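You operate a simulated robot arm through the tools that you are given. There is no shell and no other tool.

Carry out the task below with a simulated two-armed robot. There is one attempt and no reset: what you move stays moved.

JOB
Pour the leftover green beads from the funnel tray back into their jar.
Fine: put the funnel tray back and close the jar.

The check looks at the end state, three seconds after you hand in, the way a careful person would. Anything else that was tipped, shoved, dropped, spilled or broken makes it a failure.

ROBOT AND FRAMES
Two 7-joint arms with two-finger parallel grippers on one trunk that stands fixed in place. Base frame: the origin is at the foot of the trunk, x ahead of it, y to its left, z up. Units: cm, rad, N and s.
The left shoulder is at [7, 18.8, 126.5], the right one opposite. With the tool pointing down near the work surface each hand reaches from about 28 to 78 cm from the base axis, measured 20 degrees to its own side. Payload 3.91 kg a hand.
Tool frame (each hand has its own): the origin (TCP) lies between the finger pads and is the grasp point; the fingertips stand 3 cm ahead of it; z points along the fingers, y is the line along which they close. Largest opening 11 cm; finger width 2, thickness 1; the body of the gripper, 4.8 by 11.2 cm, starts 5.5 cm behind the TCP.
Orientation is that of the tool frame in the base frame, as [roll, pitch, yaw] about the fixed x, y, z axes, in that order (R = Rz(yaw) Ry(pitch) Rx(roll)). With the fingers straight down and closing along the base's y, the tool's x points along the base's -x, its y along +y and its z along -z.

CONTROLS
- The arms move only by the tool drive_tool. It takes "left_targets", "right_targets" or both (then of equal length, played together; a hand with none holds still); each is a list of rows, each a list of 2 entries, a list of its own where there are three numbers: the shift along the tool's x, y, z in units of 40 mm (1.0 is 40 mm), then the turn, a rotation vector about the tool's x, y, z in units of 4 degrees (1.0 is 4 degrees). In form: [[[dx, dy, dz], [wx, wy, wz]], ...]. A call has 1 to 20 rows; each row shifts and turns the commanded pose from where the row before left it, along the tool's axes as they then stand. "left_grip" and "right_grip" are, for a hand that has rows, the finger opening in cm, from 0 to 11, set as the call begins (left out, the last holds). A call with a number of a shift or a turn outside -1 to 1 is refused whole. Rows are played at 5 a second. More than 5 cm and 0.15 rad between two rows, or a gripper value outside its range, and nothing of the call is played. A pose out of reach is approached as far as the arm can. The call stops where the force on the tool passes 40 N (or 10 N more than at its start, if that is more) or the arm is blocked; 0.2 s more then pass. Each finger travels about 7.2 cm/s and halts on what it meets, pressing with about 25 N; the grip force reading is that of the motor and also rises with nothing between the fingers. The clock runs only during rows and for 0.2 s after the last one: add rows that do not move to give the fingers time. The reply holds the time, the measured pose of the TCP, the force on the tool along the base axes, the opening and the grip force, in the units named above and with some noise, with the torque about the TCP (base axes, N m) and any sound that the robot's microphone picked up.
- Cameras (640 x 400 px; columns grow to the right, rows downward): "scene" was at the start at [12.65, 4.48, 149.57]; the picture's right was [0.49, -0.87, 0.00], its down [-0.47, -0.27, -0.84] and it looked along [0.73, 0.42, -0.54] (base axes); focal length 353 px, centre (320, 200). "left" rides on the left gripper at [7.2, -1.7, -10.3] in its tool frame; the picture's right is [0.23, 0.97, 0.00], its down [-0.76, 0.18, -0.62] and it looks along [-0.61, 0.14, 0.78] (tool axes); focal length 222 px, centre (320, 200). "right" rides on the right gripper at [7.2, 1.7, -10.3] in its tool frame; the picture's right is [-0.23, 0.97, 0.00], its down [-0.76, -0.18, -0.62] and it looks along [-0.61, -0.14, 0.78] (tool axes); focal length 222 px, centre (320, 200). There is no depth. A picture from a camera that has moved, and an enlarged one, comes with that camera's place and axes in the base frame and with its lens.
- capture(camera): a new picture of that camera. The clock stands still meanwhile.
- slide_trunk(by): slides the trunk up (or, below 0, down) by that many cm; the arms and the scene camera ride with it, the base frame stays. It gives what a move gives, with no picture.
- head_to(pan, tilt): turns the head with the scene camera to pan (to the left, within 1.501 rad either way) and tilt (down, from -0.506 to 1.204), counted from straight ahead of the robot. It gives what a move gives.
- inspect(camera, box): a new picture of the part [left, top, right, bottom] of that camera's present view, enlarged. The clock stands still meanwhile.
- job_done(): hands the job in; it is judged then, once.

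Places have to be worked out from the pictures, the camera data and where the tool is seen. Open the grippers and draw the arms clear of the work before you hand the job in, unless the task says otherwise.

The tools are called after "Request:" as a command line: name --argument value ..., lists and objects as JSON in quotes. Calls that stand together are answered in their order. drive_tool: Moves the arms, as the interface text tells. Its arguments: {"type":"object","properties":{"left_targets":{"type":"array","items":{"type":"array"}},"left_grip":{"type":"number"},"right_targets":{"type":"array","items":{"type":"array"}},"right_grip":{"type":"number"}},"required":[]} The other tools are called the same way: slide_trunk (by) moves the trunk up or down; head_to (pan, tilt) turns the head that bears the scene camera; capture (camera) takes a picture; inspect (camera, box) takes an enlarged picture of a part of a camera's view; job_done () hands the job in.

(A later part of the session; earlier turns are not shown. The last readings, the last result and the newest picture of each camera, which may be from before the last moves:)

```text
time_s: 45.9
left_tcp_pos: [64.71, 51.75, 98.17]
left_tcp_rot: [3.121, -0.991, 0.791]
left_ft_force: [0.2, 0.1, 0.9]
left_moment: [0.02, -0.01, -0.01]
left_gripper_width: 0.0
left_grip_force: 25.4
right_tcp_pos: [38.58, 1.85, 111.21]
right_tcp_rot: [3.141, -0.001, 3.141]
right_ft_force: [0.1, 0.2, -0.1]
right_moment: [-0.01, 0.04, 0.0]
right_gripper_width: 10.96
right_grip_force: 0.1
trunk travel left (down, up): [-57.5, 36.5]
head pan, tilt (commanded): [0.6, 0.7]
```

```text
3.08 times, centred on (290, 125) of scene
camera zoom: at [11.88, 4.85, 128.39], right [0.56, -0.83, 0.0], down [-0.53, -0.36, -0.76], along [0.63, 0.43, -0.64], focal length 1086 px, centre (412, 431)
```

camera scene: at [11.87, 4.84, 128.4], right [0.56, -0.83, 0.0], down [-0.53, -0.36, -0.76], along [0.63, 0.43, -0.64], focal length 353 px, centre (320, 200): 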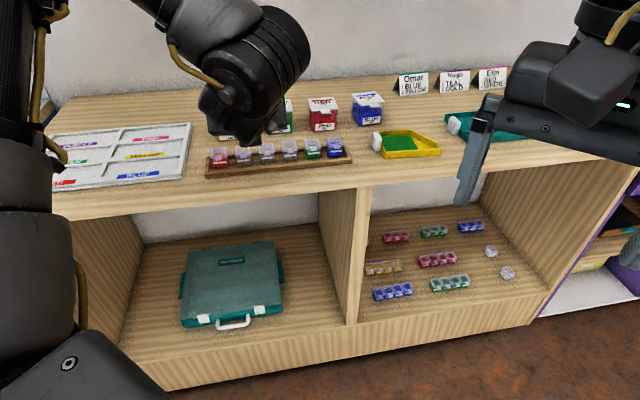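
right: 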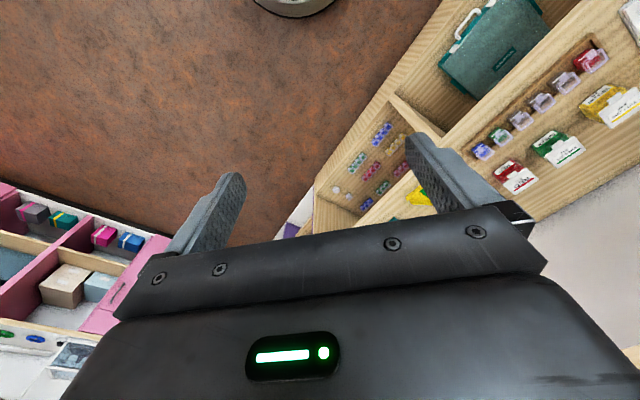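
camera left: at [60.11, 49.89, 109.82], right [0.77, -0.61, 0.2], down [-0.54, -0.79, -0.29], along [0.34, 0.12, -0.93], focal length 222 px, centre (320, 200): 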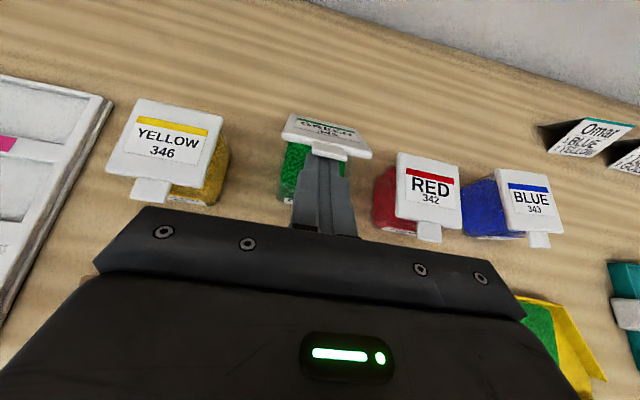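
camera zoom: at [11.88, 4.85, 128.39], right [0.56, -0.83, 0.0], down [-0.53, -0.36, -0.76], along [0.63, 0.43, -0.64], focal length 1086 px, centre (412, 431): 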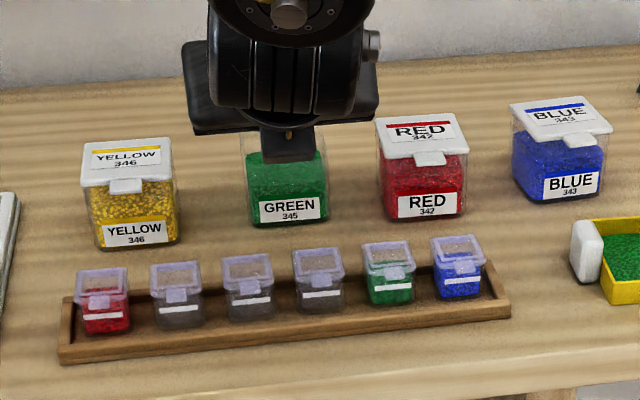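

The lid is about 45° open and the jar is still in place. I continue to about 75°.

Request:
drive_tool --left_targets '[[[0.108, 0, 0.031], [0, 0, 0]], [[0.108, 0, 0.031], [0, 0, 0]], [[0.108, 0, 0.031], [0, 0, 0]], [[0.108, 0, 0.031], [0, 0, 0]], [[0.096, 0, 0.058], [0, 0, 0]], [[0.096, 0, 0.058], [0, 0, 0]], [[0.096, 0, 0.058], [0, 0, 0]], [[0.096, 0, 0.058], [0, 0, 0]]]'

Request:
capture --camera "left"

Request:
inspect --camera "scene" --box '[190, 60, 390, 190]'

```text
time_s: 47.7
left_tcp_pos: [66.82, 53.78, 100.0]
left_tcp_rot: [3.12, -0.993, 0.791]
left_ft_force: [0.8, -0.3, 0.8]
left_moment: [0.01, 0.03, 0.01]
left_gripper_width: 0.0
left_grip_force: 25.4
right_tcp_pos: [38.59, 1.92, 111.17]
right_tcp_rot: [-3.141, 0.001, 3.141]
right_ft_force: [0.2, -0.7, 1.3]
right_moment: [0.0, 0.0, -0.02]
right_gripper_width: 10.99
right_grip_force: 0.1
trunk travel left (down, up): [-57.5, 36.5]
head pan, tilt (commanded): [0.6, 0.7]
```

```text
taken
camera left: at [62.33, 52.01, 111.7], right [0.77, -0.61, 0.2], down [-0.54, -0.79, -0.29], along [0.34, 0.12, -0.93], focal length 222 px, centre (320, 200)
```

left: 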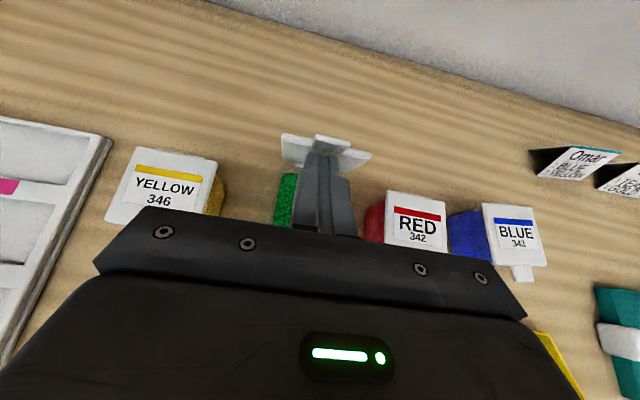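

```text
3.08 times, centred on (290, 125) of scene
camera zoom: at [11.9, 4.86, 128.39], right [0.56, -0.83, 0.0], down [-0.53, -0.36, -0.76], along [0.63, 0.43, -0.64], focal length 1086 px, centre (412, 431)
```

zoom: 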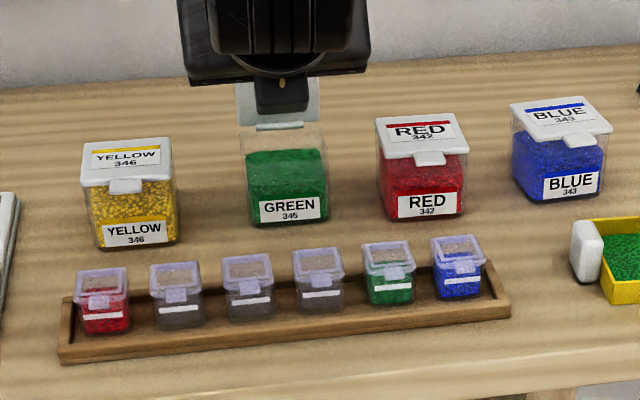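

The lid is nearly upright. I push it on past vertical, about 3.5 cm forward, so that it stays open.

Request:
drive_tool --left_targets '[[[0.0787, 0, 0.0815], [0, 0, 0]], [[0.0787, 0, 0.0815], [0, 0, 0]], [[0.0787, 0, 0.0815], [0, 0, 0]], [[0.0787, 0, 0.0815], [0, 0, 0]], [[0.05, 0, 0.1], [0, 0, 0]], [[0.05, 0, 0.1], [0, 0, 0]], [[0.05, 0, 0.1], [0, 0, 0]], [[0.05, 0, 0.1], [0, 0, 0]]]'

Request:
capture --camera "left"

Request:
inspect --camera "scene" --box '[190, 60, 390, 190]'

```text
time_s: 49.5
left_tcp_pos: [69.61, 56.53, 99.99]
left_tcp_rot: [3.121, -0.991, 0.791]
left_ft_force: [-0.2, -0.3, 0.3]
left_moment: [0.01, -0.01, -0.02]
left_gripper_width: 0.0
left_grip_force: 25.1
right_tcp_pos: [38.54, 1.92, 111.24]
right_tcp_rot: [3.14, -0.001, -3.141]
right_ft_force: [-0.1, 0.1, 0.0]
right_moment: [0.05, 0.0, -0.06]
right_gripper_width: 10.98
right_grip_force: 0.0
trunk travel left (down, up): [-57.5, 36.5]
head pan, tilt (commanded): [0.6, 0.7]
```

```text
taken
camera left: at [64.98, 54.53, 111.8], right [0.77, -0.61, 0.2], down [-0.54, -0.79, -0.29], along [0.34, 0.12, -0.93], focal length 222 px, centre (320, 200)
```

left: 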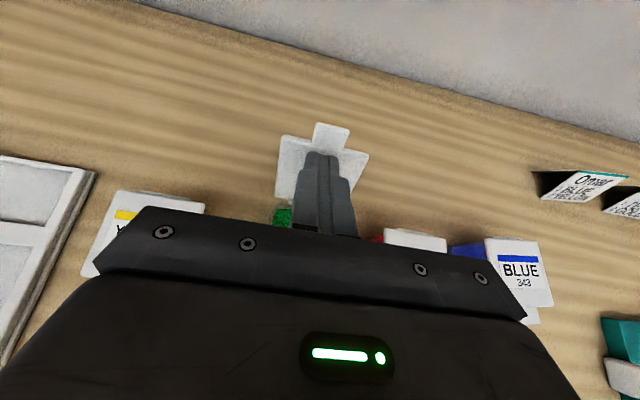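

```text
3.08 times, centred on (290, 125) of scene
camera zoom: at [11.9, 4.86, 128.39], right [0.56, -0.83, 0.0], down [-0.53, -0.36, -0.76], along [0.63, 0.43, -0.64], focal length 1086 px, centre (412, 431)
```

zoom: 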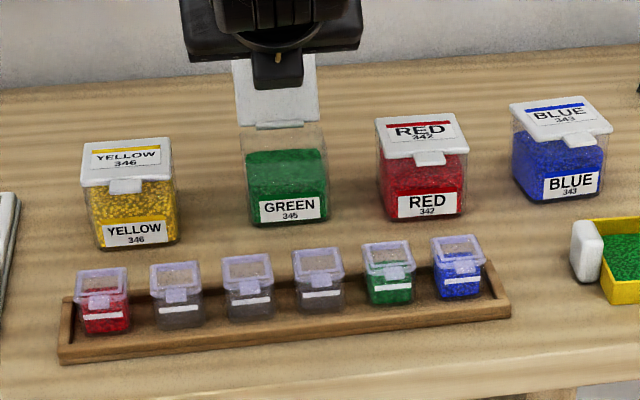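

The lid is now past vertical. I retract 3 cm and check that it stays open.

Request:
drive_tool --left_targets '[[[-0.15, 0, -0.35], [0, 0, 0]], [[-0.15, 0, -0.35], [0, 0, 0]], [[0, 0, 0], [0, 0, 0]], [[0, 0, 0], [0, 0, 0]]]'

Request:
capture --camera "left"

Request:
inspect --camera "scene" --box '[190, 60, 390, 190]'

```text
time_s: 50.5
left_tcp_pos: [67.42, 54.24, 100.72]
left_tcp_rot: [3.12, -0.991, 0.792]
left_ft_force: [-0.3, -0.8, -0.2]
left_moment: [-0.03, -0.01, 0.01]
left_gripper_width: 0.01
left_grip_force: 25.2
right_tcp_pos: [38.68, 1.81, 111.29]
right_tcp_rot: [3.141, 0.0, 3.141]
right_ft_force: [-0.2, 0.1, -0.5]
right_moment: [-0.04, 0.0, 0.01]
right_gripper_width: 10.96
right_grip_force: 0.1
trunk travel left (down, up): [-57.5, 36.5]
head pan, tilt (commanded): [0.6, 0.7]
```

```text
taken
camera left: at [62.87, 52.39, 112.28], right [0.77, -0.61, 0.2], down [-0.54, -0.79, -0.29], along [0.34, 0.12, -0.93], focal length 222 px, centre (320, 200)
```

left: 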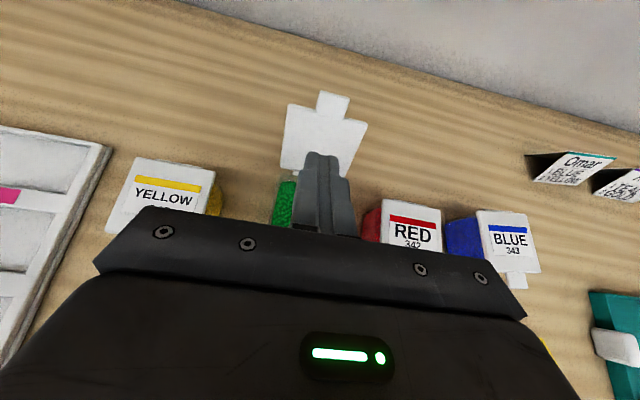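

```text
3.08 times, centred on (290, 125) of scene
camera zoom: at [11.87, 4.84, 128.39], right [0.56, -0.83, 0.0], down [-0.53, -0.36, -0.76], along [0.63, 0.43, -0.64], focal length 1086 px, centre (412, 431)
```

zoom: 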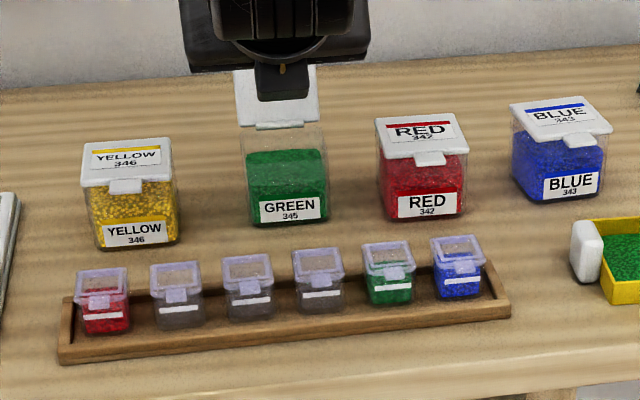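

The lid stays open past vertical by itself. I retract the hand up and back, then pitch it to 45° down and turn it to face along the tray's axis (from knob toward spout).

Request:
drive_tool --left_targets '[[[0.075, -0.08, -0.92], [0, 0, 0]], [[0.075, -0.08, -0.92], [0, 0, 0]], [[0.075, -0.08, -0.92], [0, 0, 0]], [[0.075, -0.08, -0.92], [0, 0, 0]], [[0.075, -0.08, -0.92], [0, 0, 0]], [[0, 0, 0], [0, -1, 0]], [[0, 0, 0], [0, -1, 0]], [[0, 0, 0], [0, -1, 0]]]'

Request:
capture --camera "left"

Request:
inspect --camera "scene" --box '[190, 40, 390, 165]'

```text
time_s: 52.3
left_tcp_pos: [55.76, 45.28, 111.88]
left_tcp_rot: [3.124, -0.78, 0.785]
left_ft_force: [0.2, -0.6, 0.5]
left_moment: [-0.01, -0.07, -0.01]
left_gripper_width: 0.02
left_grip_force: 24.9
right_tcp_pos: [38.63, 1.89, 111.22]
right_tcp_rot: [-3.141, -0.002, 3.141]
right_ft_force: [0.3, -0.3, 0.2]
right_moment: [0.01, -0.02, -0.02]
right_gripper_width: 10.99
right_grip_force: 0.1
trunk travel left (down, up): [-57.5, 36.5]
head pan, tilt (commanded): [0.6, 0.7]
```

```text
taken
camera left: at [53.03, 45.2, 124.24], right [0.79, -0.58, 0.17], down [-0.58, -0.81, -0.09], along [0.19, -0.03, -0.98], focal length 222 px, centre (320, 200)
```

left: 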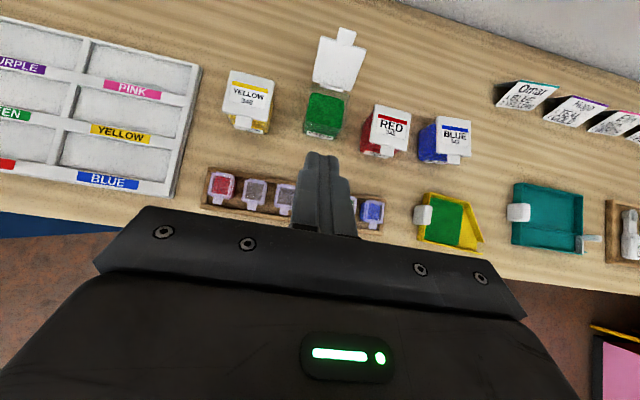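

```text
3.20 times, centred on (290, 102) of scene
camera zoom: at [11.88, 4.84, 128.39], right [0.56, -0.83, 0.0], down [-0.53, -0.36, -0.76], along [0.63, 0.43, -0.64], focal length 1129 px, centre (416, 512)
```

zoom: 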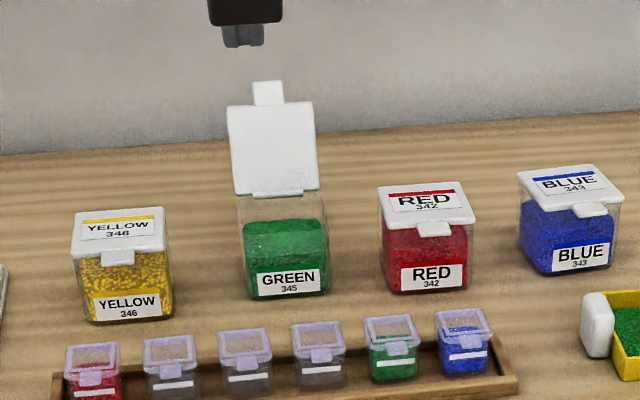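

The lid is stably open at about 110°. The left camera now looks nearly straight down, good for measuring the tray and the jar opening.

Request:
inspect --camera "left" --box '[400, 180, 500, 260]'

Request:
inspect --camera "left" --box '[200, 20, 400, 150]'

Request:
inspect --camera "scene" --box '[360, 115, 450, 170]'

```text
5.00 times, centred on (450, 220) of left
camera zoom: at [53.03, 45.2, 124.24], right [0.79, -0.58, 0.17], down [-0.58, -0.81, -0.09], along [0.19, -0.03, -0.98], focal length 1111 px, centre (-330, 100)
```

zoom: 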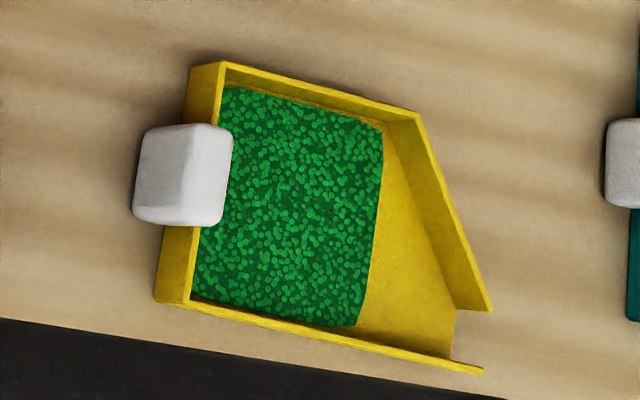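

```text
3.08 times, centred on (300, 85) of left
camera zoom: at [53.03, 45.2, 124.24], right [0.79, -0.58, 0.17], down [-0.58, -0.81, -0.09], along [0.19, -0.03, -0.98], focal length 684 px, centre (382, 554)
```

zoom: 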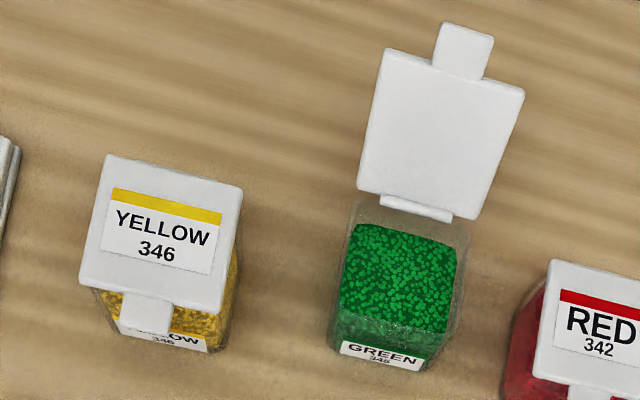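

```text
7.11 times, centred on (405, 142) of scene
camera zoom: at [11.88, 4.84, 128.39], right [0.56, -0.83, 0.0], down [-0.53, -0.36, -0.76], along [0.63, 0.43, -0.64], focal length 2509 px, centre (-284, 609)
```

zoom: 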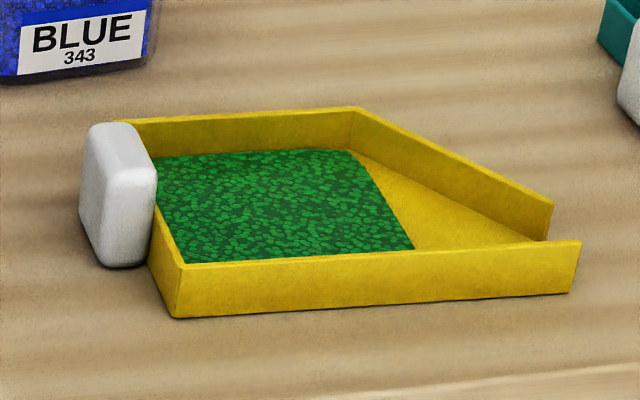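

The tray's long axis points to about −49° and its knob (roughly 2×3×3 cm) sits mid-way on the left end wall. In free space I turn the hand to that heading, keeping it 45° down, and open the fingers to 6 cm.

Request:
drive_tool --left_targets '[[[0, 0, 0], [-0.826, -0.015, 0.835]], [[0, 0, 0], [-0.826, -0.015, 0.835]], [[0, 0, 0], [-0.826, -0.015, 0.835]], [[0, 0, 0], [-0.826, -0.015, 0.835]], [[0, 0, 0], [-0.826, -0.015, 0.835]], [[0, 0, 0], [-0.826, -0.015, 0.835]], [[0, 0, 0], [-0.826, -0.015, 0.835]], [[0, 0, 0], [-0.826, -0.015, 0.835]], [[0, 0, 0], [-0.826, -0.015, 0.835]], [[0, 0, 0], [-0.826, -0.015, 0.835]], [[0, 0, 0], [-0.826, -0.015, 0.835]], [[0, 0, 0], [-0.826, -0.015, 0.835]], [[0, 0, 0], [-0.826, -0.015, 0.835]], [[0, 0, 0], [-0.826, -0.015, 0.835]], [[0, 0, 0], [-0.826, -0.015, 0.835]], [[0, 0, 0], [-0.826, -0.015, 0.835]], [[0, 0, 0], [-0.826, -0.015, 0.835]], [[0, 0, 0], [-0.826, -0.015, 0.835]], [[0, 0, 0], [-0.826, -0.015, 0.835]], [[0, 0, 0], [-0.826, -0.015, 0.835]]]' --left_grip 6

Request:
capture --camera "left"

Request:
capture --camera "scene"

```text
time_s: 56.5
left_tcp_pos: [55.83, 45.45, 111.93]
left_tcp_rot: [3.128, -0.778, -0.857]
left_ft_force: [0.2, -0.4, -0.7]
left_moment: [-0.02, 0.04, 0.02]
left_gripper_width: 5.99
left_grip_force: 0.0
right_tcp_pos: [38.66, 1.81, 111.25]
right_tcp_rot: [-3.141, 0.0, -3.141]
right_ft_force: [-0.3, 0.2, 0.1]
right_moment: [0.04, 0.03, -0.01]
right_gripper_width: 11.0
right_grip_force: 0.1
trunk travel left (down, up): [-57.5, 36.5]
head pan, tilt (commanded): [0.6, 0.7]
```

```text
taken
camera left: at [55.88, 48.19, 124.31], right [-0.64, -0.75, 0.17], down [-0.77, 0.63, -0.09], along [-0.04, -0.19, -0.98], focal length 222 px, centre (320, 200)
```

left: 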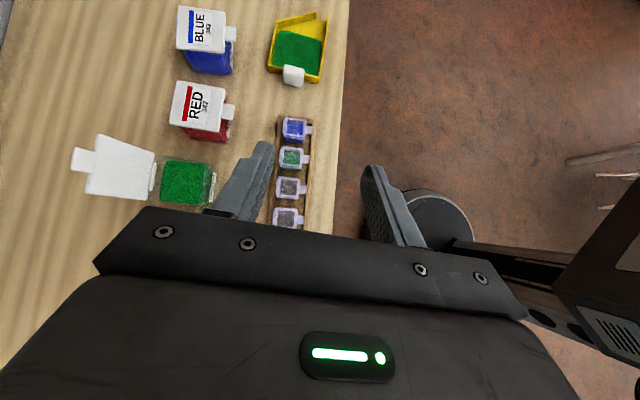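

```text
taken
camera scene: at [11.92, 4.87, 128.39], right [0.56, -0.83, 0.0], down [-0.53, -0.36, -0.76], along [0.63, 0.43, -0.64], focal length 353 px, centre (320, 200)
```

scene: 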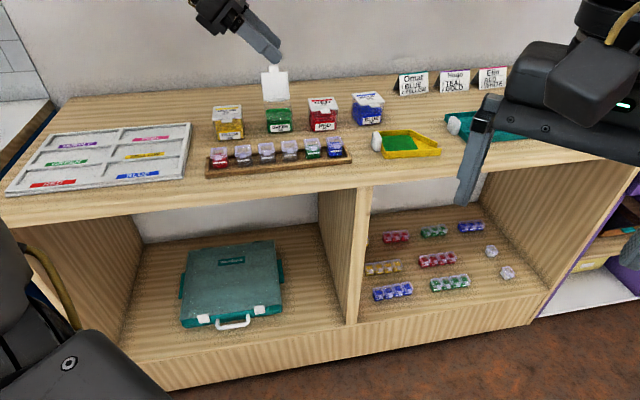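

The hand now faces along the tray. I enlarge the tray in this view to locate the knob relative to the hand.

Request:
inspect --camera "left" --box '[250, 0, 350, 150]'

Request:
inspect --camera "scene" --box '[360, 115, 450, 170]'

```text
2.67 times, centred on (300, 75) of left
camera zoom: at [55.88, 48.19, 124.31], right [-0.64, -0.75, 0.17], down [-0.77, 0.63, -0.09], along [-0.04, -0.19, -0.98], focal length 592 px, centre (373, 533)
```

zoom: 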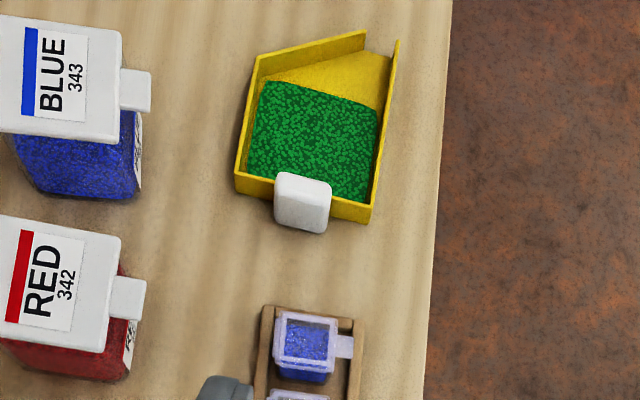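

```text
7.11 times, centred on (405, 142) of scene
camera zoom: at [11.92, 4.87, 128.39], right [0.56, -0.83, 0.0], down [-0.53, -0.36, -0.76], along [0.63, 0.43, -0.64], focal length 2509 px, centre (-284, 609)
```

zoom: 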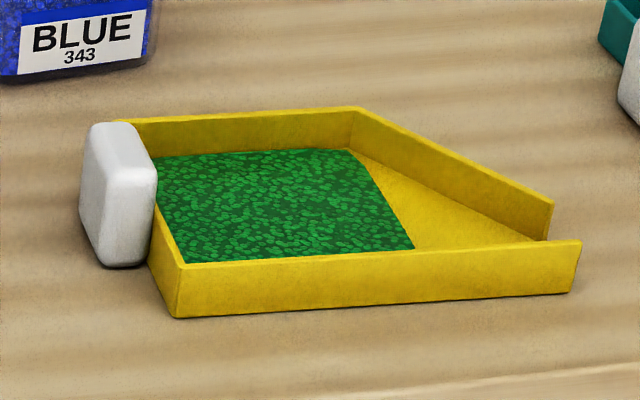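

Using consistent views, the table is at z≈88, the tray's rim at 90, and the knob is centred at about (72.5, 31.9) with its top near 91. I move to a pre-grasp 8 cm back along the finger direction.

Request:
drive_tool --left_targets '[[[-0.035, -0.173, 0.83], [0, 0, 0]], [[-0.035, -0.173, 0.83], [0, 0, 0]], [[-0.035, -0.173, 0.83], [0, 0, 0]], [[-0.035, -0.173, 0.83], [0, 0, 0]], [[-0.035, -0.173, 0.83], [0, 0, 0]], [[-0.035, -0.173, 0.83], [0, 0, 0]]]'

Request:
capture --camera "left"

Request:
inspect --camera "scene" --box '[260, 60, 460, 185]'

```text
time_s: 57.9
left_tcp_pos: [67.83, 37.73, 96.68]
left_tcp_rot: [3.126, -0.778, -0.854]
left_ft_force: [0.3, 0.1, 0.4]
left_moment: [-0.01, 0.02, 0.0]
left_gripper_width: 5.97
left_grip_force: 0.0
right_tcp_pos: [38.76, 1.85, 111.28]
right_tcp_rot: [-3.141, -0.002, 3.141]
right_ft_force: [0.3, -0.4, -0.4]
right_moment: [-0.02, 0.02, 0.0]
right_gripper_width: 11.0
right_grip_force: 0.1
trunk travel left (down, up): [-57.5, 36.5]
head pan, tilt (commanded): [0.6, 0.7]
```

```text
taken
camera left: at [67.8, 40.65, 109.23], right [-0.63, -0.75, 0.17], down [-0.77, 0.63, -0.09], along [-0.04, -0.19, -0.98], focal length 222 px, centre (320, 200)
```

left: 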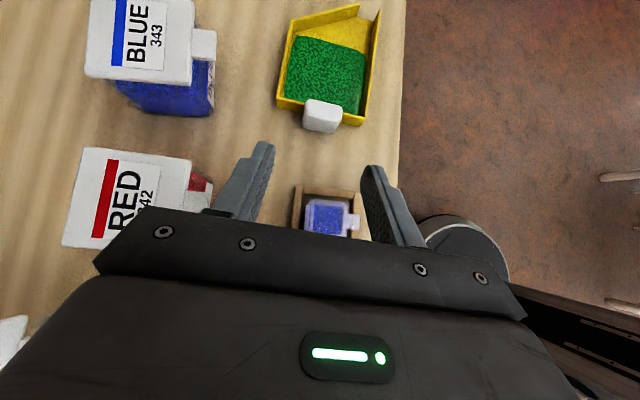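

```text
3.20 times, centred on (360, 122) of scene
camera zoom: at [12.08, 4.84, 128.37], right [0.56, -0.83, 0.0], down [-0.53, -0.36, -0.76], along [0.63, 0.43, -0.65], focal length 1129 px, centre (192, 448)
```

zoom: 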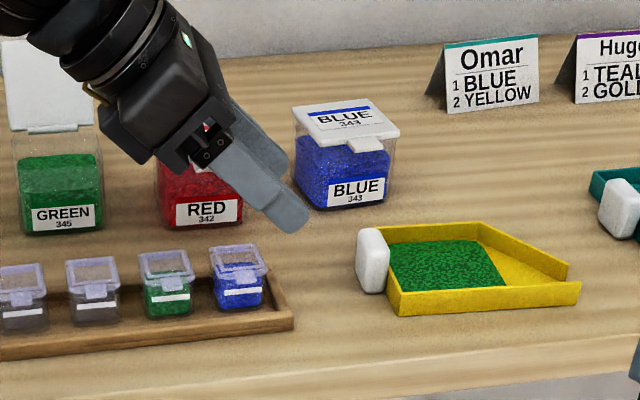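

The hand is well lined up behind the knob. I enlarge the left view for a finer position estimate.

Request:
inspect --camera "left" --box '[230, 0, 410, 240]'

Request:
inspect --camera "left" --box '[270, 60, 380, 150]'

```text
1.67 times, centred on (320, 120) of left
camera zoom: at [67.8, 40.65, 109.23], right [-0.63, -0.75, 0.17], down [-0.77, 0.63, -0.09], along [-0.04, -0.19, -0.98], focal length 370 px, centre (320, 333)
```

zoom: 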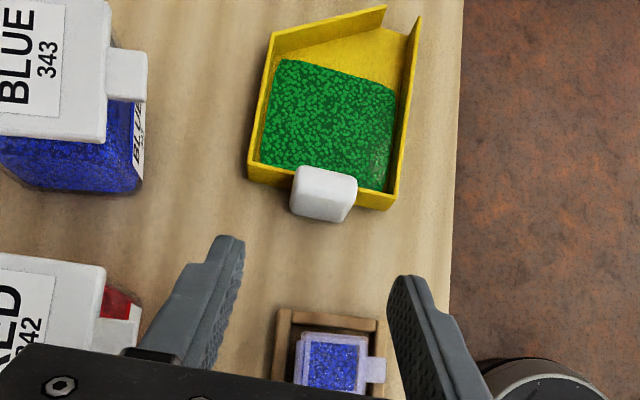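

```text
4.44 times, centred on (325, 105) of left
camera zoom: at [67.8, 40.65, 109.23], right [-0.63, -0.75, 0.17], down [-0.77, 0.63, -0.09], along [-0.04, -0.19, -0.98], focal length 987 px, centre (298, 622)
```

zoom: 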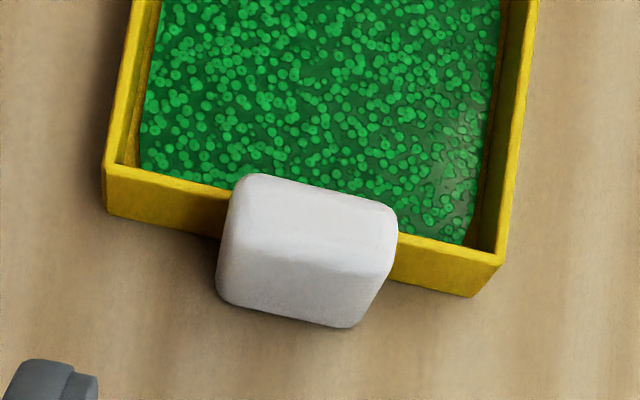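

The enlarged view gives the wall's outer face mid-point at about (73.3, 31.4) and the knob 3.1 cm wide, 1.8 thick, top at 91. I advance 5.8 cm along the finger direction, then check.

Request:
drive_tool --left_targets '[[[0.0106, -0.003, 0.3625], [0, 0, 0]], [[0.0106, -0.003, 0.3625], [0, 0, 0]], [[0.0106, -0.003, 0.3625], [0, 0, 0]], [[0.0106, -0.003, 0.3625], [0, 0, 0]]]'

Request:
inspect --camera "left" --box '[230, 60, 410, 240]'

Request:
inspect --camera "scene" --box '[320, 100, 440, 175]'

```text
time_s: 58.9
left_tcp_pos: [70.36, 34.42, 92.95]
left_tcp_rot: [3.128, -0.776, -0.855]
left_ft_force: [0.2, 0.6, 0.0]
left_moment: [-0.04, -0.02, -0.02]
left_gripper_width: 5.98
left_grip_force: 0.0
right_tcp_pos: [38.75, 1.78, 111.26]
right_tcp_rot: [3.142, -0.004, 3.142]
right_ft_force: [0.3, -0.5, -0.4]
right_moment: [-0.01, 0.02, 0.0]
right_gripper_width: 11.01
right_grip_force: 0.0
trunk travel left (down, up): [-57.5, 36.5]
head pan, tilt (commanded): [0.6, 0.7]
```

```text
2.22 times, centred on (320, 150) of left
camera zoom: at [70.38, 37.28, 105.4], right [-0.63, -0.75, 0.17], down [-0.77, 0.63, -0.09], along [-0.04, -0.19, -0.98], focal length 494 px, centre (320, 311)
```

zoom: 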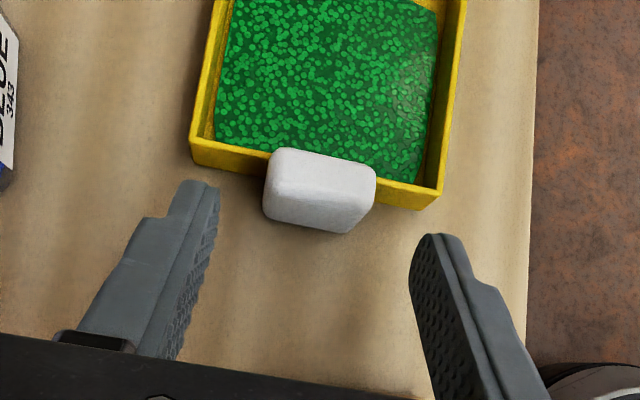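

```text
5.33 times, centred on (380, 138) of scene
camera zoom: at [11.99, 4.83, 128.38], right [0.56, -0.83, 0.0], down [-0.53, -0.36, -0.76], along [0.63, 0.43, -0.64], focal length 1882 px, centre (0, 533)
```

zoom: 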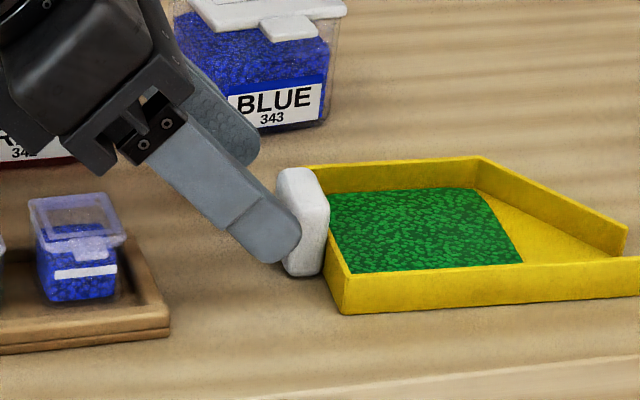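

The knob sits centred between the open fingers. I advance the last 1.8 cm.

Request:
drive_tool --left_targets '[[[-0.02, -0.0125, 0.225], [0, 0, 0]], [[-0.02, -0.0125, 0.225], [0, 0, 0]]]'

Request:
inspect --camera "left" --box '[230, 60, 410, 240]'

Request:
inspect --camera "scene" --box '[320, 100, 440, 175]'

```text
time_s: 59.5
left_tcp_pos: [70.91, 33.78, 91.64]
left_tcp_rot: [3.129, -0.777, -0.856]
left_ft_force: [0.2, 0.1, 0.5]
left_moment: [0.0, 0.01, 0.03]
left_gripper_width: 5.99
left_grip_force: 0.1
right_tcp_pos: [38.71, 1.89, 111.21]
right_tcp_rot: [3.14, 0.0, 3.141]
right_ft_force: [-0.1, -0.4, 0.4]
right_moment: [-0.01, -0.02, 0.01]
right_gripper_width: 10.99
right_grip_force: 0.1
trunk travel left (down, up): [-57.5, 36.5]
head pan, tilt (commanded): [0.6, 0.7]
```

```text
2.22 times, centred on (320, 150) of left
camera zoom: at [71.11, 36.64, 104.05], right [-0.64, -0.75, 0.17], down [-0.77, 0.63, -0.09], along [-0.04, -0.19, -0.98], focal length 494 px, centre (320, 311)
```

zoom: 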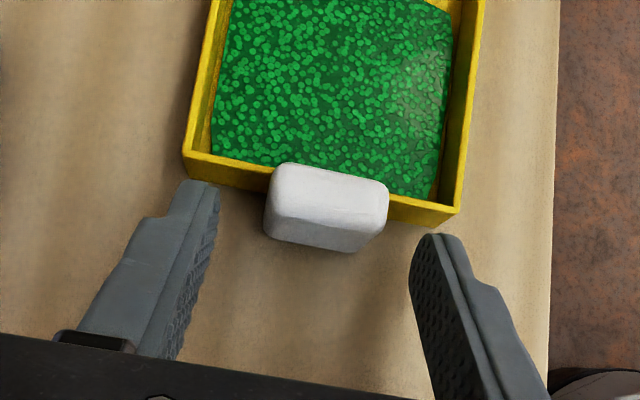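

```text
5.33 times, centred on (380, 138) of scene
camera zoom: at [11.92, 4.86, 128.39], right [0.56, -0.83, 0.0], down [-0.53, -0.36, -0.76], along [0.63, 0.43, -0.64], focal length 1882 px, centre (0, 533)
```

zoom: 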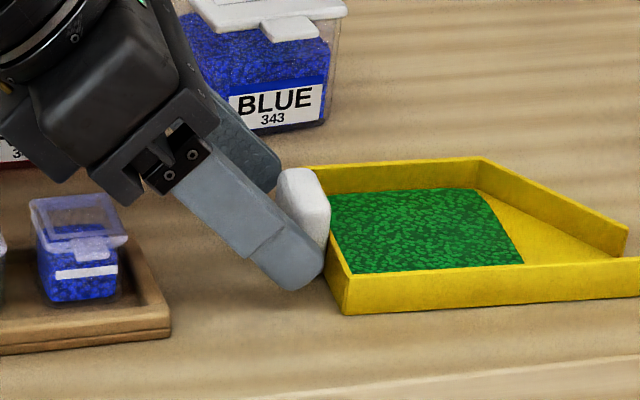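

The fingers straddle the knob with no contact force. I nudge 0.4 cm further in and 0.2 cm sideways to centre, then close the gripper on the knob.

Request:
drive_tool --left_targets '[[[0, 0.05, 0.105], [0, 0, 0]], [[0, 0, 0], [0, 0, 0]]]'

Request:
drive_tool --left_targets '[[[0, 0, 0], [0, 0, 0]], [[0, 0, 0], [0, 0, 0]], [[0, 0, 0], [0, 0, 0]], [[0, 0, 0], [0, 0, 0]], [[0, 0, 0], [0, 0, 0]]]' --left_grip 0

Request:
inspect --camera "left" --box '[230, 60, 410, 240]'

Request:
inspect --camera "scene" --box '[320, 100, 440, 175]'

```text
time_s: 60.1
left_tcp_pos: [70.89, 33.46, 91.39]
left_tcp_rot: [3.128, -0.777, -0.855]
left_ft_force: [0.1, 0.3, 0.5]
left_moment: [0.01, -0.03, -0.02]
left_gripper_width: 6.0
left_grip_force: 0.1
right_tcp_pos: [38.63, 1.76, 111.19]
right_tcp_rot: [3.141, 0.0, 3.141]
right_ft_force: [-0.7, 0.6, 0.7]
right_moment: [0.03, -0.02, 0.0]
right_gripper_width: 11.0
right_grip_force: 0.1
trunk travel left (down, up): [-57.5, 36.5]
head pan, tilt (commanded): [0.6, 0.7]
```

```text
time_s: 61.3
left_tcp_pos: [70.89, 33.45, 91.46]
left_tcp_rot: [3.128, -0.778, -0.855]
left_ft_force: [0.0, 0.2, -0.2]
left_moment: [0.03, -0.06, 0.04]
left_gripper_width: 3.3
left_grip_force: 24.9
right_tcp_pos: [38.58, 1.83, 111.29]
right_tcp_rot: [-3.141, -0.001, 3.142]
right_ft_force: [0.4, 0.3, 0.1]
right_moment: [0.0, -0.05, 0.02]
right_gripper_width: 11.0
right_grip_force: 0.0
trunk travel left (down, up): [-57.5, 36.5]
head pan, tilt (commanded): [0.6, 0.7]
```

```text
2.22 times, centred on (320, 150) of left
camera zoom: at [71.03, 36.29, 103.83], right [-0.64, -0.75, 0.17], down [-0.77, 0.63, -0.09], along [-0.04, -0.19, -0.98], focal length 494 px, centre (320, 311)
```

zoom: 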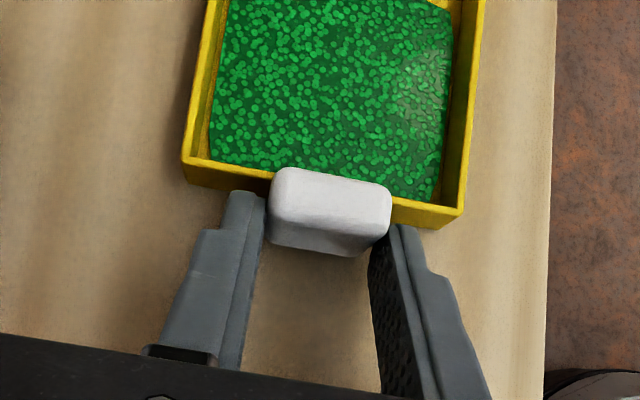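

```text
5.33 times, centred on (380, 138) of scene
camera zoom: at [11.88, 4.85, 128.39], right [0.56, -0.83, 0.0], down [-0.53, -0.36, -0.76], along [0.63, 0.43, -0.64], focal length 1882 px, centre (0, 533)
```

zoom: 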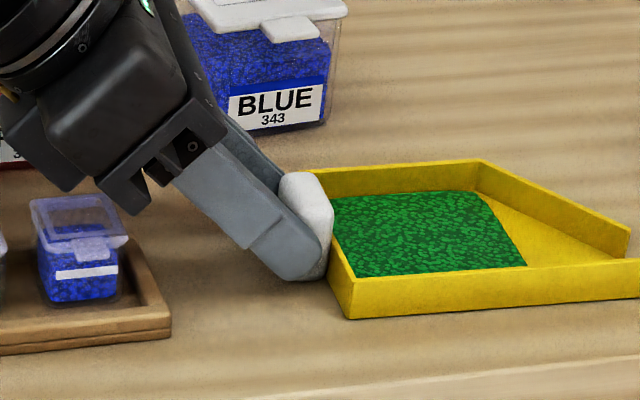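

The grip closed at 3.3 cm on the knob with 25 N. I lift straight up 2 cm slowly and check that the tray stays level and doesn't slip.

Request:
drive_tool --left_targets '[[[0.0877, 0.0014, -0.089], [0, 0, 0]], [[0.0877, 0.0014, -0.089], [0, 0, 0]], [[0.0877, 0.0014, -0.089], [0, 0, 0]], [[0.0877, 0.0014, -0.089], [0, 0, 0]]]'

Request:
inspect --camera "left" --box '[230, 0, 410, 240]'

Request:
inspect --camera "scene" --box '[320, 90, 460, 178]'

```text
time_s: 62.3
left_tcp_pos: [70.78, 33.34, 93.36]
left_tcp_rot: [3.127, -0.778, -0.855]
left_ft_force: [0.6, 0.1, 0.2]
left_moment: [0.0, -0.01, -0.02]
left_gripper_width: 3.28
left_grip_force: 24.7
right_tcp_pos: [38.61, 1.86, 111.35]
right_tcp_rot: [-3.141, 0.0, -3.14]
right_ft_force: [0.0, -0.2, 0.7]
right_moment: [0.0, 0.01, 0.0]
right_gripper_width: 11.01
right_grip_force: 0.0
trunk travel left (down, up): [-57.5, 36.5]
head pan, tilt (commanded): [0.6, 0.7]
```

```text
1.67 times, centred on (320, 120) of left
camera zoom: at [70.99, 36.16, 105.79], right [-0.64, -0.75, 0.17], down [-0.77, 0.63, -0.09], along [-0.04, -0.19, -0.98], focal length 370 px, centre (320, 333)
```

zoom: 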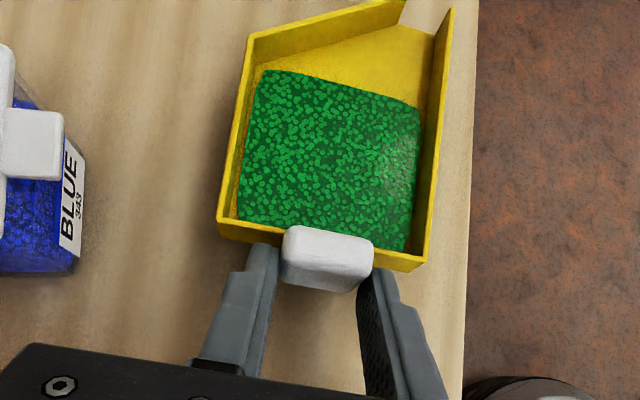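

```text
4.55 times, centred on (390, 134) of scene
camera zoom: at [11.89, 4.85, 128.39], right [0.56, -0.83, 0.0], down [-0.53, -0.36, -0.76], along [0.63, 0.43, -0.64], focal length 1604 px, centre (2, 500)
```

zoom: 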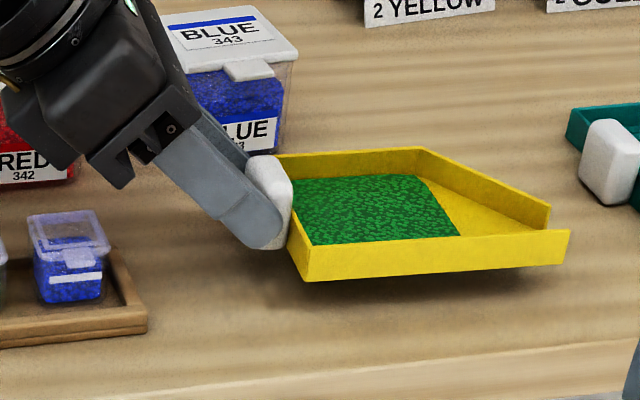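

The tray lifts cleanly and level, beads undisturbed. I raise the trunk 10 cm, which lifts the tray straight up to a safe transport height.

Request:
slide_trunk --by 10

Request:
inspect --camera "left" --box '[230, 0, 410, 240]'

Request:
capture --camera "scene"

```text
time_s: 63.6
left_tcp_pos: [70.98, 33.23, 103.38]
left_tcp_rot: [3.127, -0.78, -0.856]
left_ft_force: [0.1, 0.2, -1.1]
left_moment: [0.03, 0.01, 0.04]
left_gripper_width: 3.31
left_grip_force: 25.2
right_tcp_pos: [38.61, 1.87, 121.24]
right_tcp_rot: [3.14, -0.002, 3.141]
right_ft_force: [0.7, -0.1, 0.1]
right_moment: [0.02, 0.03, 0.01]
right_gripper_width: 10.98
right_grip_force: 0.1
trunk travel left (down, up): [-67.5, 26.5]
head pan, tilt (commanded): [0.6, 0.7]
```

```text
1.67 times, centred on (320, 120) of left
camera zoom: at [71.02, 36.18, 115.76], right [-0.64, -0.75, 0.17], down [-0.77, 0.63, -0.09], along [-0.04, -0.19, -0.98], focal length 370 px, centre (320, 333)
```

zoom: 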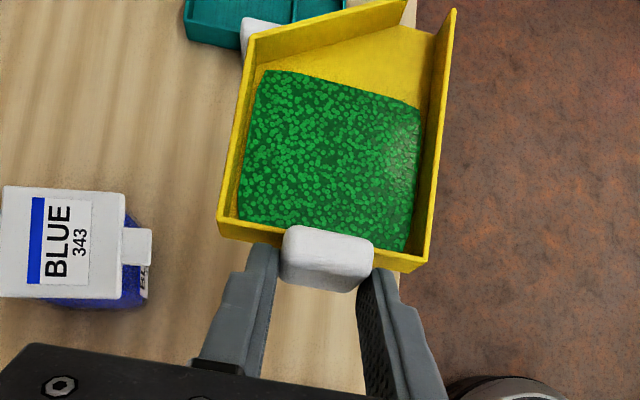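

```text
taken
camera scene: at [11.93, 4.87, 138.38], right [0.56, -0.83, 0.0], down [-0.53, -0.36, -0.76], along [0.63, 0.43, -0.64], focal length 353 px, centre (320, 200)
```

scene: 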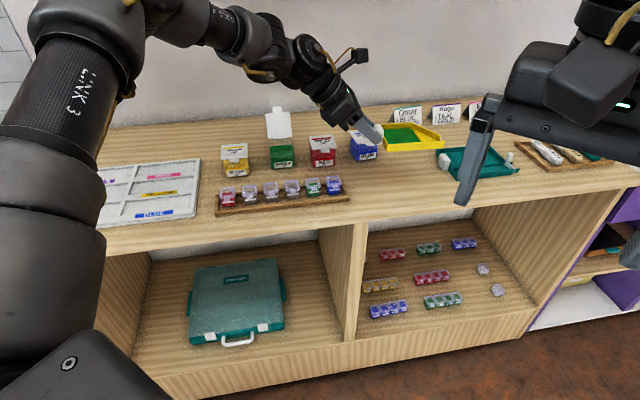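

Everything is clear. I carry the tray back and up, gently, to the turning spot.

Request:
drive_tool --left_targets '[[[-0.033, 0.039, -0.245], [0, 0, 0]], [[-0.066, 0.0775, -0.491], [0, 0, 0]], [[-0.066, 0.0775, -0.491], [0, 0, 0]], [[-0.066, 0.0775, -0.491], [0, 0, 0]], [[-0.066, 0.0775, -0.491], [0, 0, 0]], [[-0.066, 0.0775, -0.491], [0, 0, 0]], [[-0.066, 0.0775, -0.491], [0, 0, 0]], [[-0.066, 0.0775, -0.491], [0, 0, 0]], [[-0.066, 0.0775, -0.491], [0, 0, 0]], [[-0.066, 0.0775, -0.491], [0, 0, 0]], [[-0.066, 0.0775, -0.491], [0, 0, 0]], [[-0.066, 0.0775, -0.491], [0, 0, 0]], [[-0.033, 0.039, -0.245], [0, 0, 0]]]'

Request:
capture --camera "left"

```text
time_s: 66.4
left_tcp_pos: [56.0, 45.07, 117.81]
left_tcp_rot: [3.126, -0.777, -0.857]
left_ft_force: [0.4, -0.7, -0.1]
left_moment: [0.02, -0.02, -0.01]
left_gripper_width: 3.29
left_grip_force: 24.7
right_tcp_pos: [38.58, 1.98, 121.34]
right_tcp_rot: [3.141, -0.001, -3.141]
right_ft_force: [-0.8, 0.1, 0.1]
right_moment: [0.0, -0.02, 0.01]
right_gripper_width: 11.0
right_grip_force: 0.1
trunk travel left (down, up): [-67.5, 26.5]
head pan, tilt (commanded): [0.6, 0.7]
```

```text
taken
camera left: at [55.95, 48.03, 130.18], right [-0.64, -0.75, 0.17], down [-0.77, 0.63, -0.09], along [-0.04, -0.19, -0.98], focal length 222 px, centre (320, 200)
```

left: 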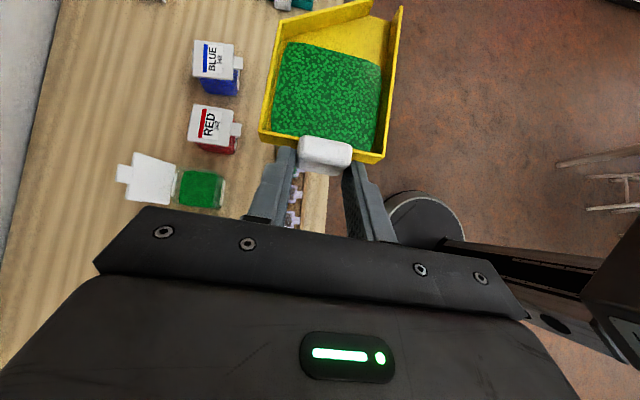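

The tray is steady. I turn it about the vertical by +94° so that its spout faces the jar's front.

Request:
drive_tool --left_targets '[[[0, 0, 0], [0.823, 0.013, -0.835]], [[0, 0, 0], [0.823, 0.013, -0.835]], [[0, 0, 0], [0.823, 0.013, -0.835]], [[0, 0, 0], [0.823, 0.013, -0.835]], [[0, 0, 0], [0.823, 0.013, -0.835]], [[0, 0, 0], [0.823, 0.013, -0.835]], [[0, 0, 0], [0.823, 0.013, -0.835]], [[0, 0, 0], [0.823, 0.013, -0.835]], [[0, 0, 0], [0.823, 0.013, -0.835]], [[0, 0, 0], [0.823, 0.013, -0.835]], [[0, 0, 0], [0.823, 0.013, -0.835]], [[0, 0, 0], [0.823, 0.013, -0.835]], [[0, 0, 0], [0.823, 0.013, -0.835]], [[0, 0, 0], [0.823, 0.013, -0.835]], [[0, 0, 0], [0.823, 0.013, -0.835]], [[0, 0, 0], [0.823, 0.013, -0.835]], [[0, 0, 0], [0.823, 0.013, -0.835]], [[0, 0, 0], [0.823, 0.013, -0.835]], [[0, 0, 0], [0.823, 0.013, -0.835]], [[0, 0, 0], [0.823, 0.013, -0.835]]]'

Request:
capture --camera "left"

Request:
capture --camera "scene"

```text
time_s: 70.6
left_tcp_pos: [56.03, 45.21, 117.88]
left_tcp_rot: [3.127, -0.778, 0.781]
left_ft_force: [0.5, -0.2, -0.8]
left_moment: [-0.02, 0.03, -0.01]
left_gripper_width: 3.31
left_grip_force: 25.1
right_tcp_pos: [38.73, 1.67, 121.33]
right_tcp_rot: [3.141, 0.0, 3.141]
right_ft_force: [0.0, 0.7, -0.1]
right_moment: [0.01, -0.03, 0.01]
right_gripper_width: 11.0
right_grip_force: 0.1
trunk travel left (down, up): [-67.5, 26.5]
head pan, tilt (commanded): [0.6, 0.7]
```

```text
taken
camera left: at [53.31, 45.21, 130.41], right [0.79, -0.58, 0.17], down [-0.58, -0.81, -0.09], along [0.19, -0.03, -0.98], focal length 222 px, centre (320, 200)
```

left: 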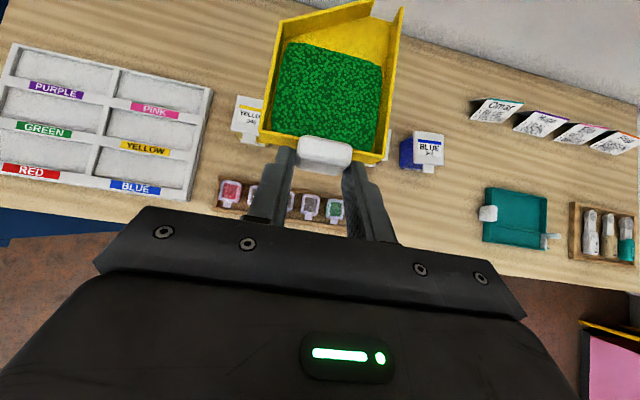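

```text
taken
camera scene: at [11.98, 4.84, 138.38], right [0.56, -0.83, 0.0], down [-0.53, -0.36, -0.76], along [0.63, 0.43, -0.64], focal length 353 px, centre (320, 200)
```

scene: 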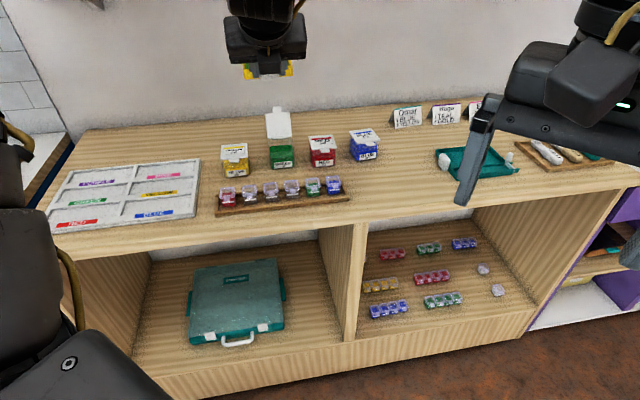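

The spout now faces the jar. To get a side view of the pour I turn the right hand's camera toward the jar (its arm stays where it is, clear of everything).

Request:
drive_tool --right_targets '[[[0, 0, 0], [0, 0, -1]], [[0, 0, 0], [0, 0, -1]], [[0, 0, 0], [0, 0, -1]], [[0, 0, 0], [0, 0, -1]], [[0, 0, 0], [0, 0, -1]], [[0, 0, 0], [0, 0, -1]], [[0, 0, 0], [0, 0, -1]], [[0, 0, 0], [0, 0, -1]], [[0, 0, 0], [0, 0, -1]], [[0, 0, 0], [0, 0, -1]], [[0, 0, 0], [0, 0, -1]], [[0, 0, 0], [0, 0, -1]], [[0, 0, 0], [0, 0, -1]], [[0, 0, 0], [0, 0, -1]], [[0, 0, 0], [0, 0, -1]], [[0, 0, 0], [0, 0, -1]]]'

Request:
capture --camera "right"

```text
time_s: 74.0
left_tcp_pos: [55.86, 45.39, 117.95]
left_tcp_rot: [3.125, -0.779, 0.783]
left_ft_force: [-0.1, 0.0, 0.1]
left_moment: [-0.01, 0.02, 0.03]
left_gripper_width: 3.31
left_grip_force: 24.8
right_tcp_pos: [36.92, 9.82, 124.63]
right_tcp_rot: [3.126, 0.019, -2.03]
right_ft_force: [0.5, 0.7, 0.7]
right_moment: [0.03, -0.02, 0.01]
right_gripper_width: 11.0
right_grip_force: 0.0
right hand out of reach, approached as far as the arm can: row 10, 11, 12, 13, 14, 15, 16
trunk travel left (down, up): [-67.5, 26.5]
head pan, tilt (commanded): [0.6, 0.7]
```

```text
taken
camera right: at [32.11, 3.86, 134.8], right [-0.77, 0.64, 0.02], down [0.5, 0.59, 0.63], along [0.39, 0.5, -0.77], focal length 222 px, centre (320, 200)
```

right: 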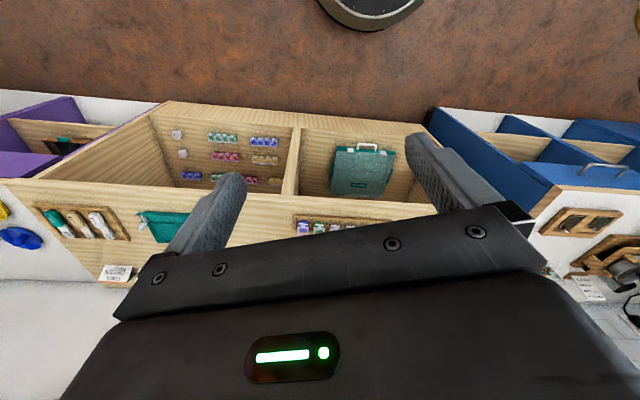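

The jar is hidden behind the right gripper's body in that view. I pitch the right hand up 40° so that its camera sees the jar from the side.

Request:
drive_tool --right_targets '[[[0, 0, 0], [0, -1, 0]], [[0, 0, 0], [0, -1, 0]], [[0, 0, 0], [0, -1, 0]], [[0, 0, 0], [0, -1, 0]], [[0, 0, 0], [0, -1, 0]], [[0, 0, 0], [0, -1, 0]], [[0, 0, 0], [0, -1, 0]], [[0, 0, 0], [0, -1, 0]], [[0, 0, 0], [0, -1, 0]], [[0, 0, 0], [0, -1, 0]]]'

Request:
capture --camera "right"

```text
time_s: 76.2
left_tcp_pos: [55.91, 45.19, 118.05]
left_tcp_rot: [3.126, -0.779, 0.783]
left_ft_force: [0.5, 0.4, -0.8]
left_moment: [0.0, 0.0, -0.04]
left_gripper_width: 3.27
left_grip_force: 25.4
right_tcp_pos: [42.81, 21.64, 132.3]
right_tcp_rot: [3.106, 0.732, -2.058]
right_ft_force: [-0.8, -0.1, -0.5]
right_moment: [0.01, 0.01, 0.0]
right_gripper_width: 11.01
right_grip_force: 0.0
right hand out of reach, approached as far as the arm can: row 1, 2, 3, 4, 5, 6, 7, 8, 9, 10
trunk travel left (down, up): [-67.5, 26.5]
head pan, tilt (commanded): [0.6, 0.7]
```

```text
taken
camera right: at [35.68, 11.33, 135.21], right [-0.79, 0.58, 0.18], down [0.25, 0.04, 0.97], along [0.56, 0.81, -0.18], focal length 222 px, centre (320, 200)
```

right: 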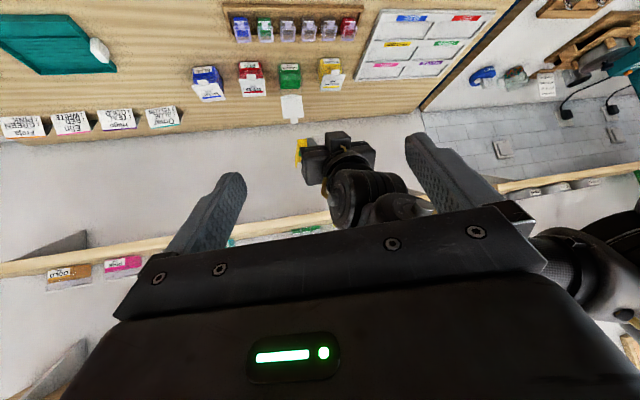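

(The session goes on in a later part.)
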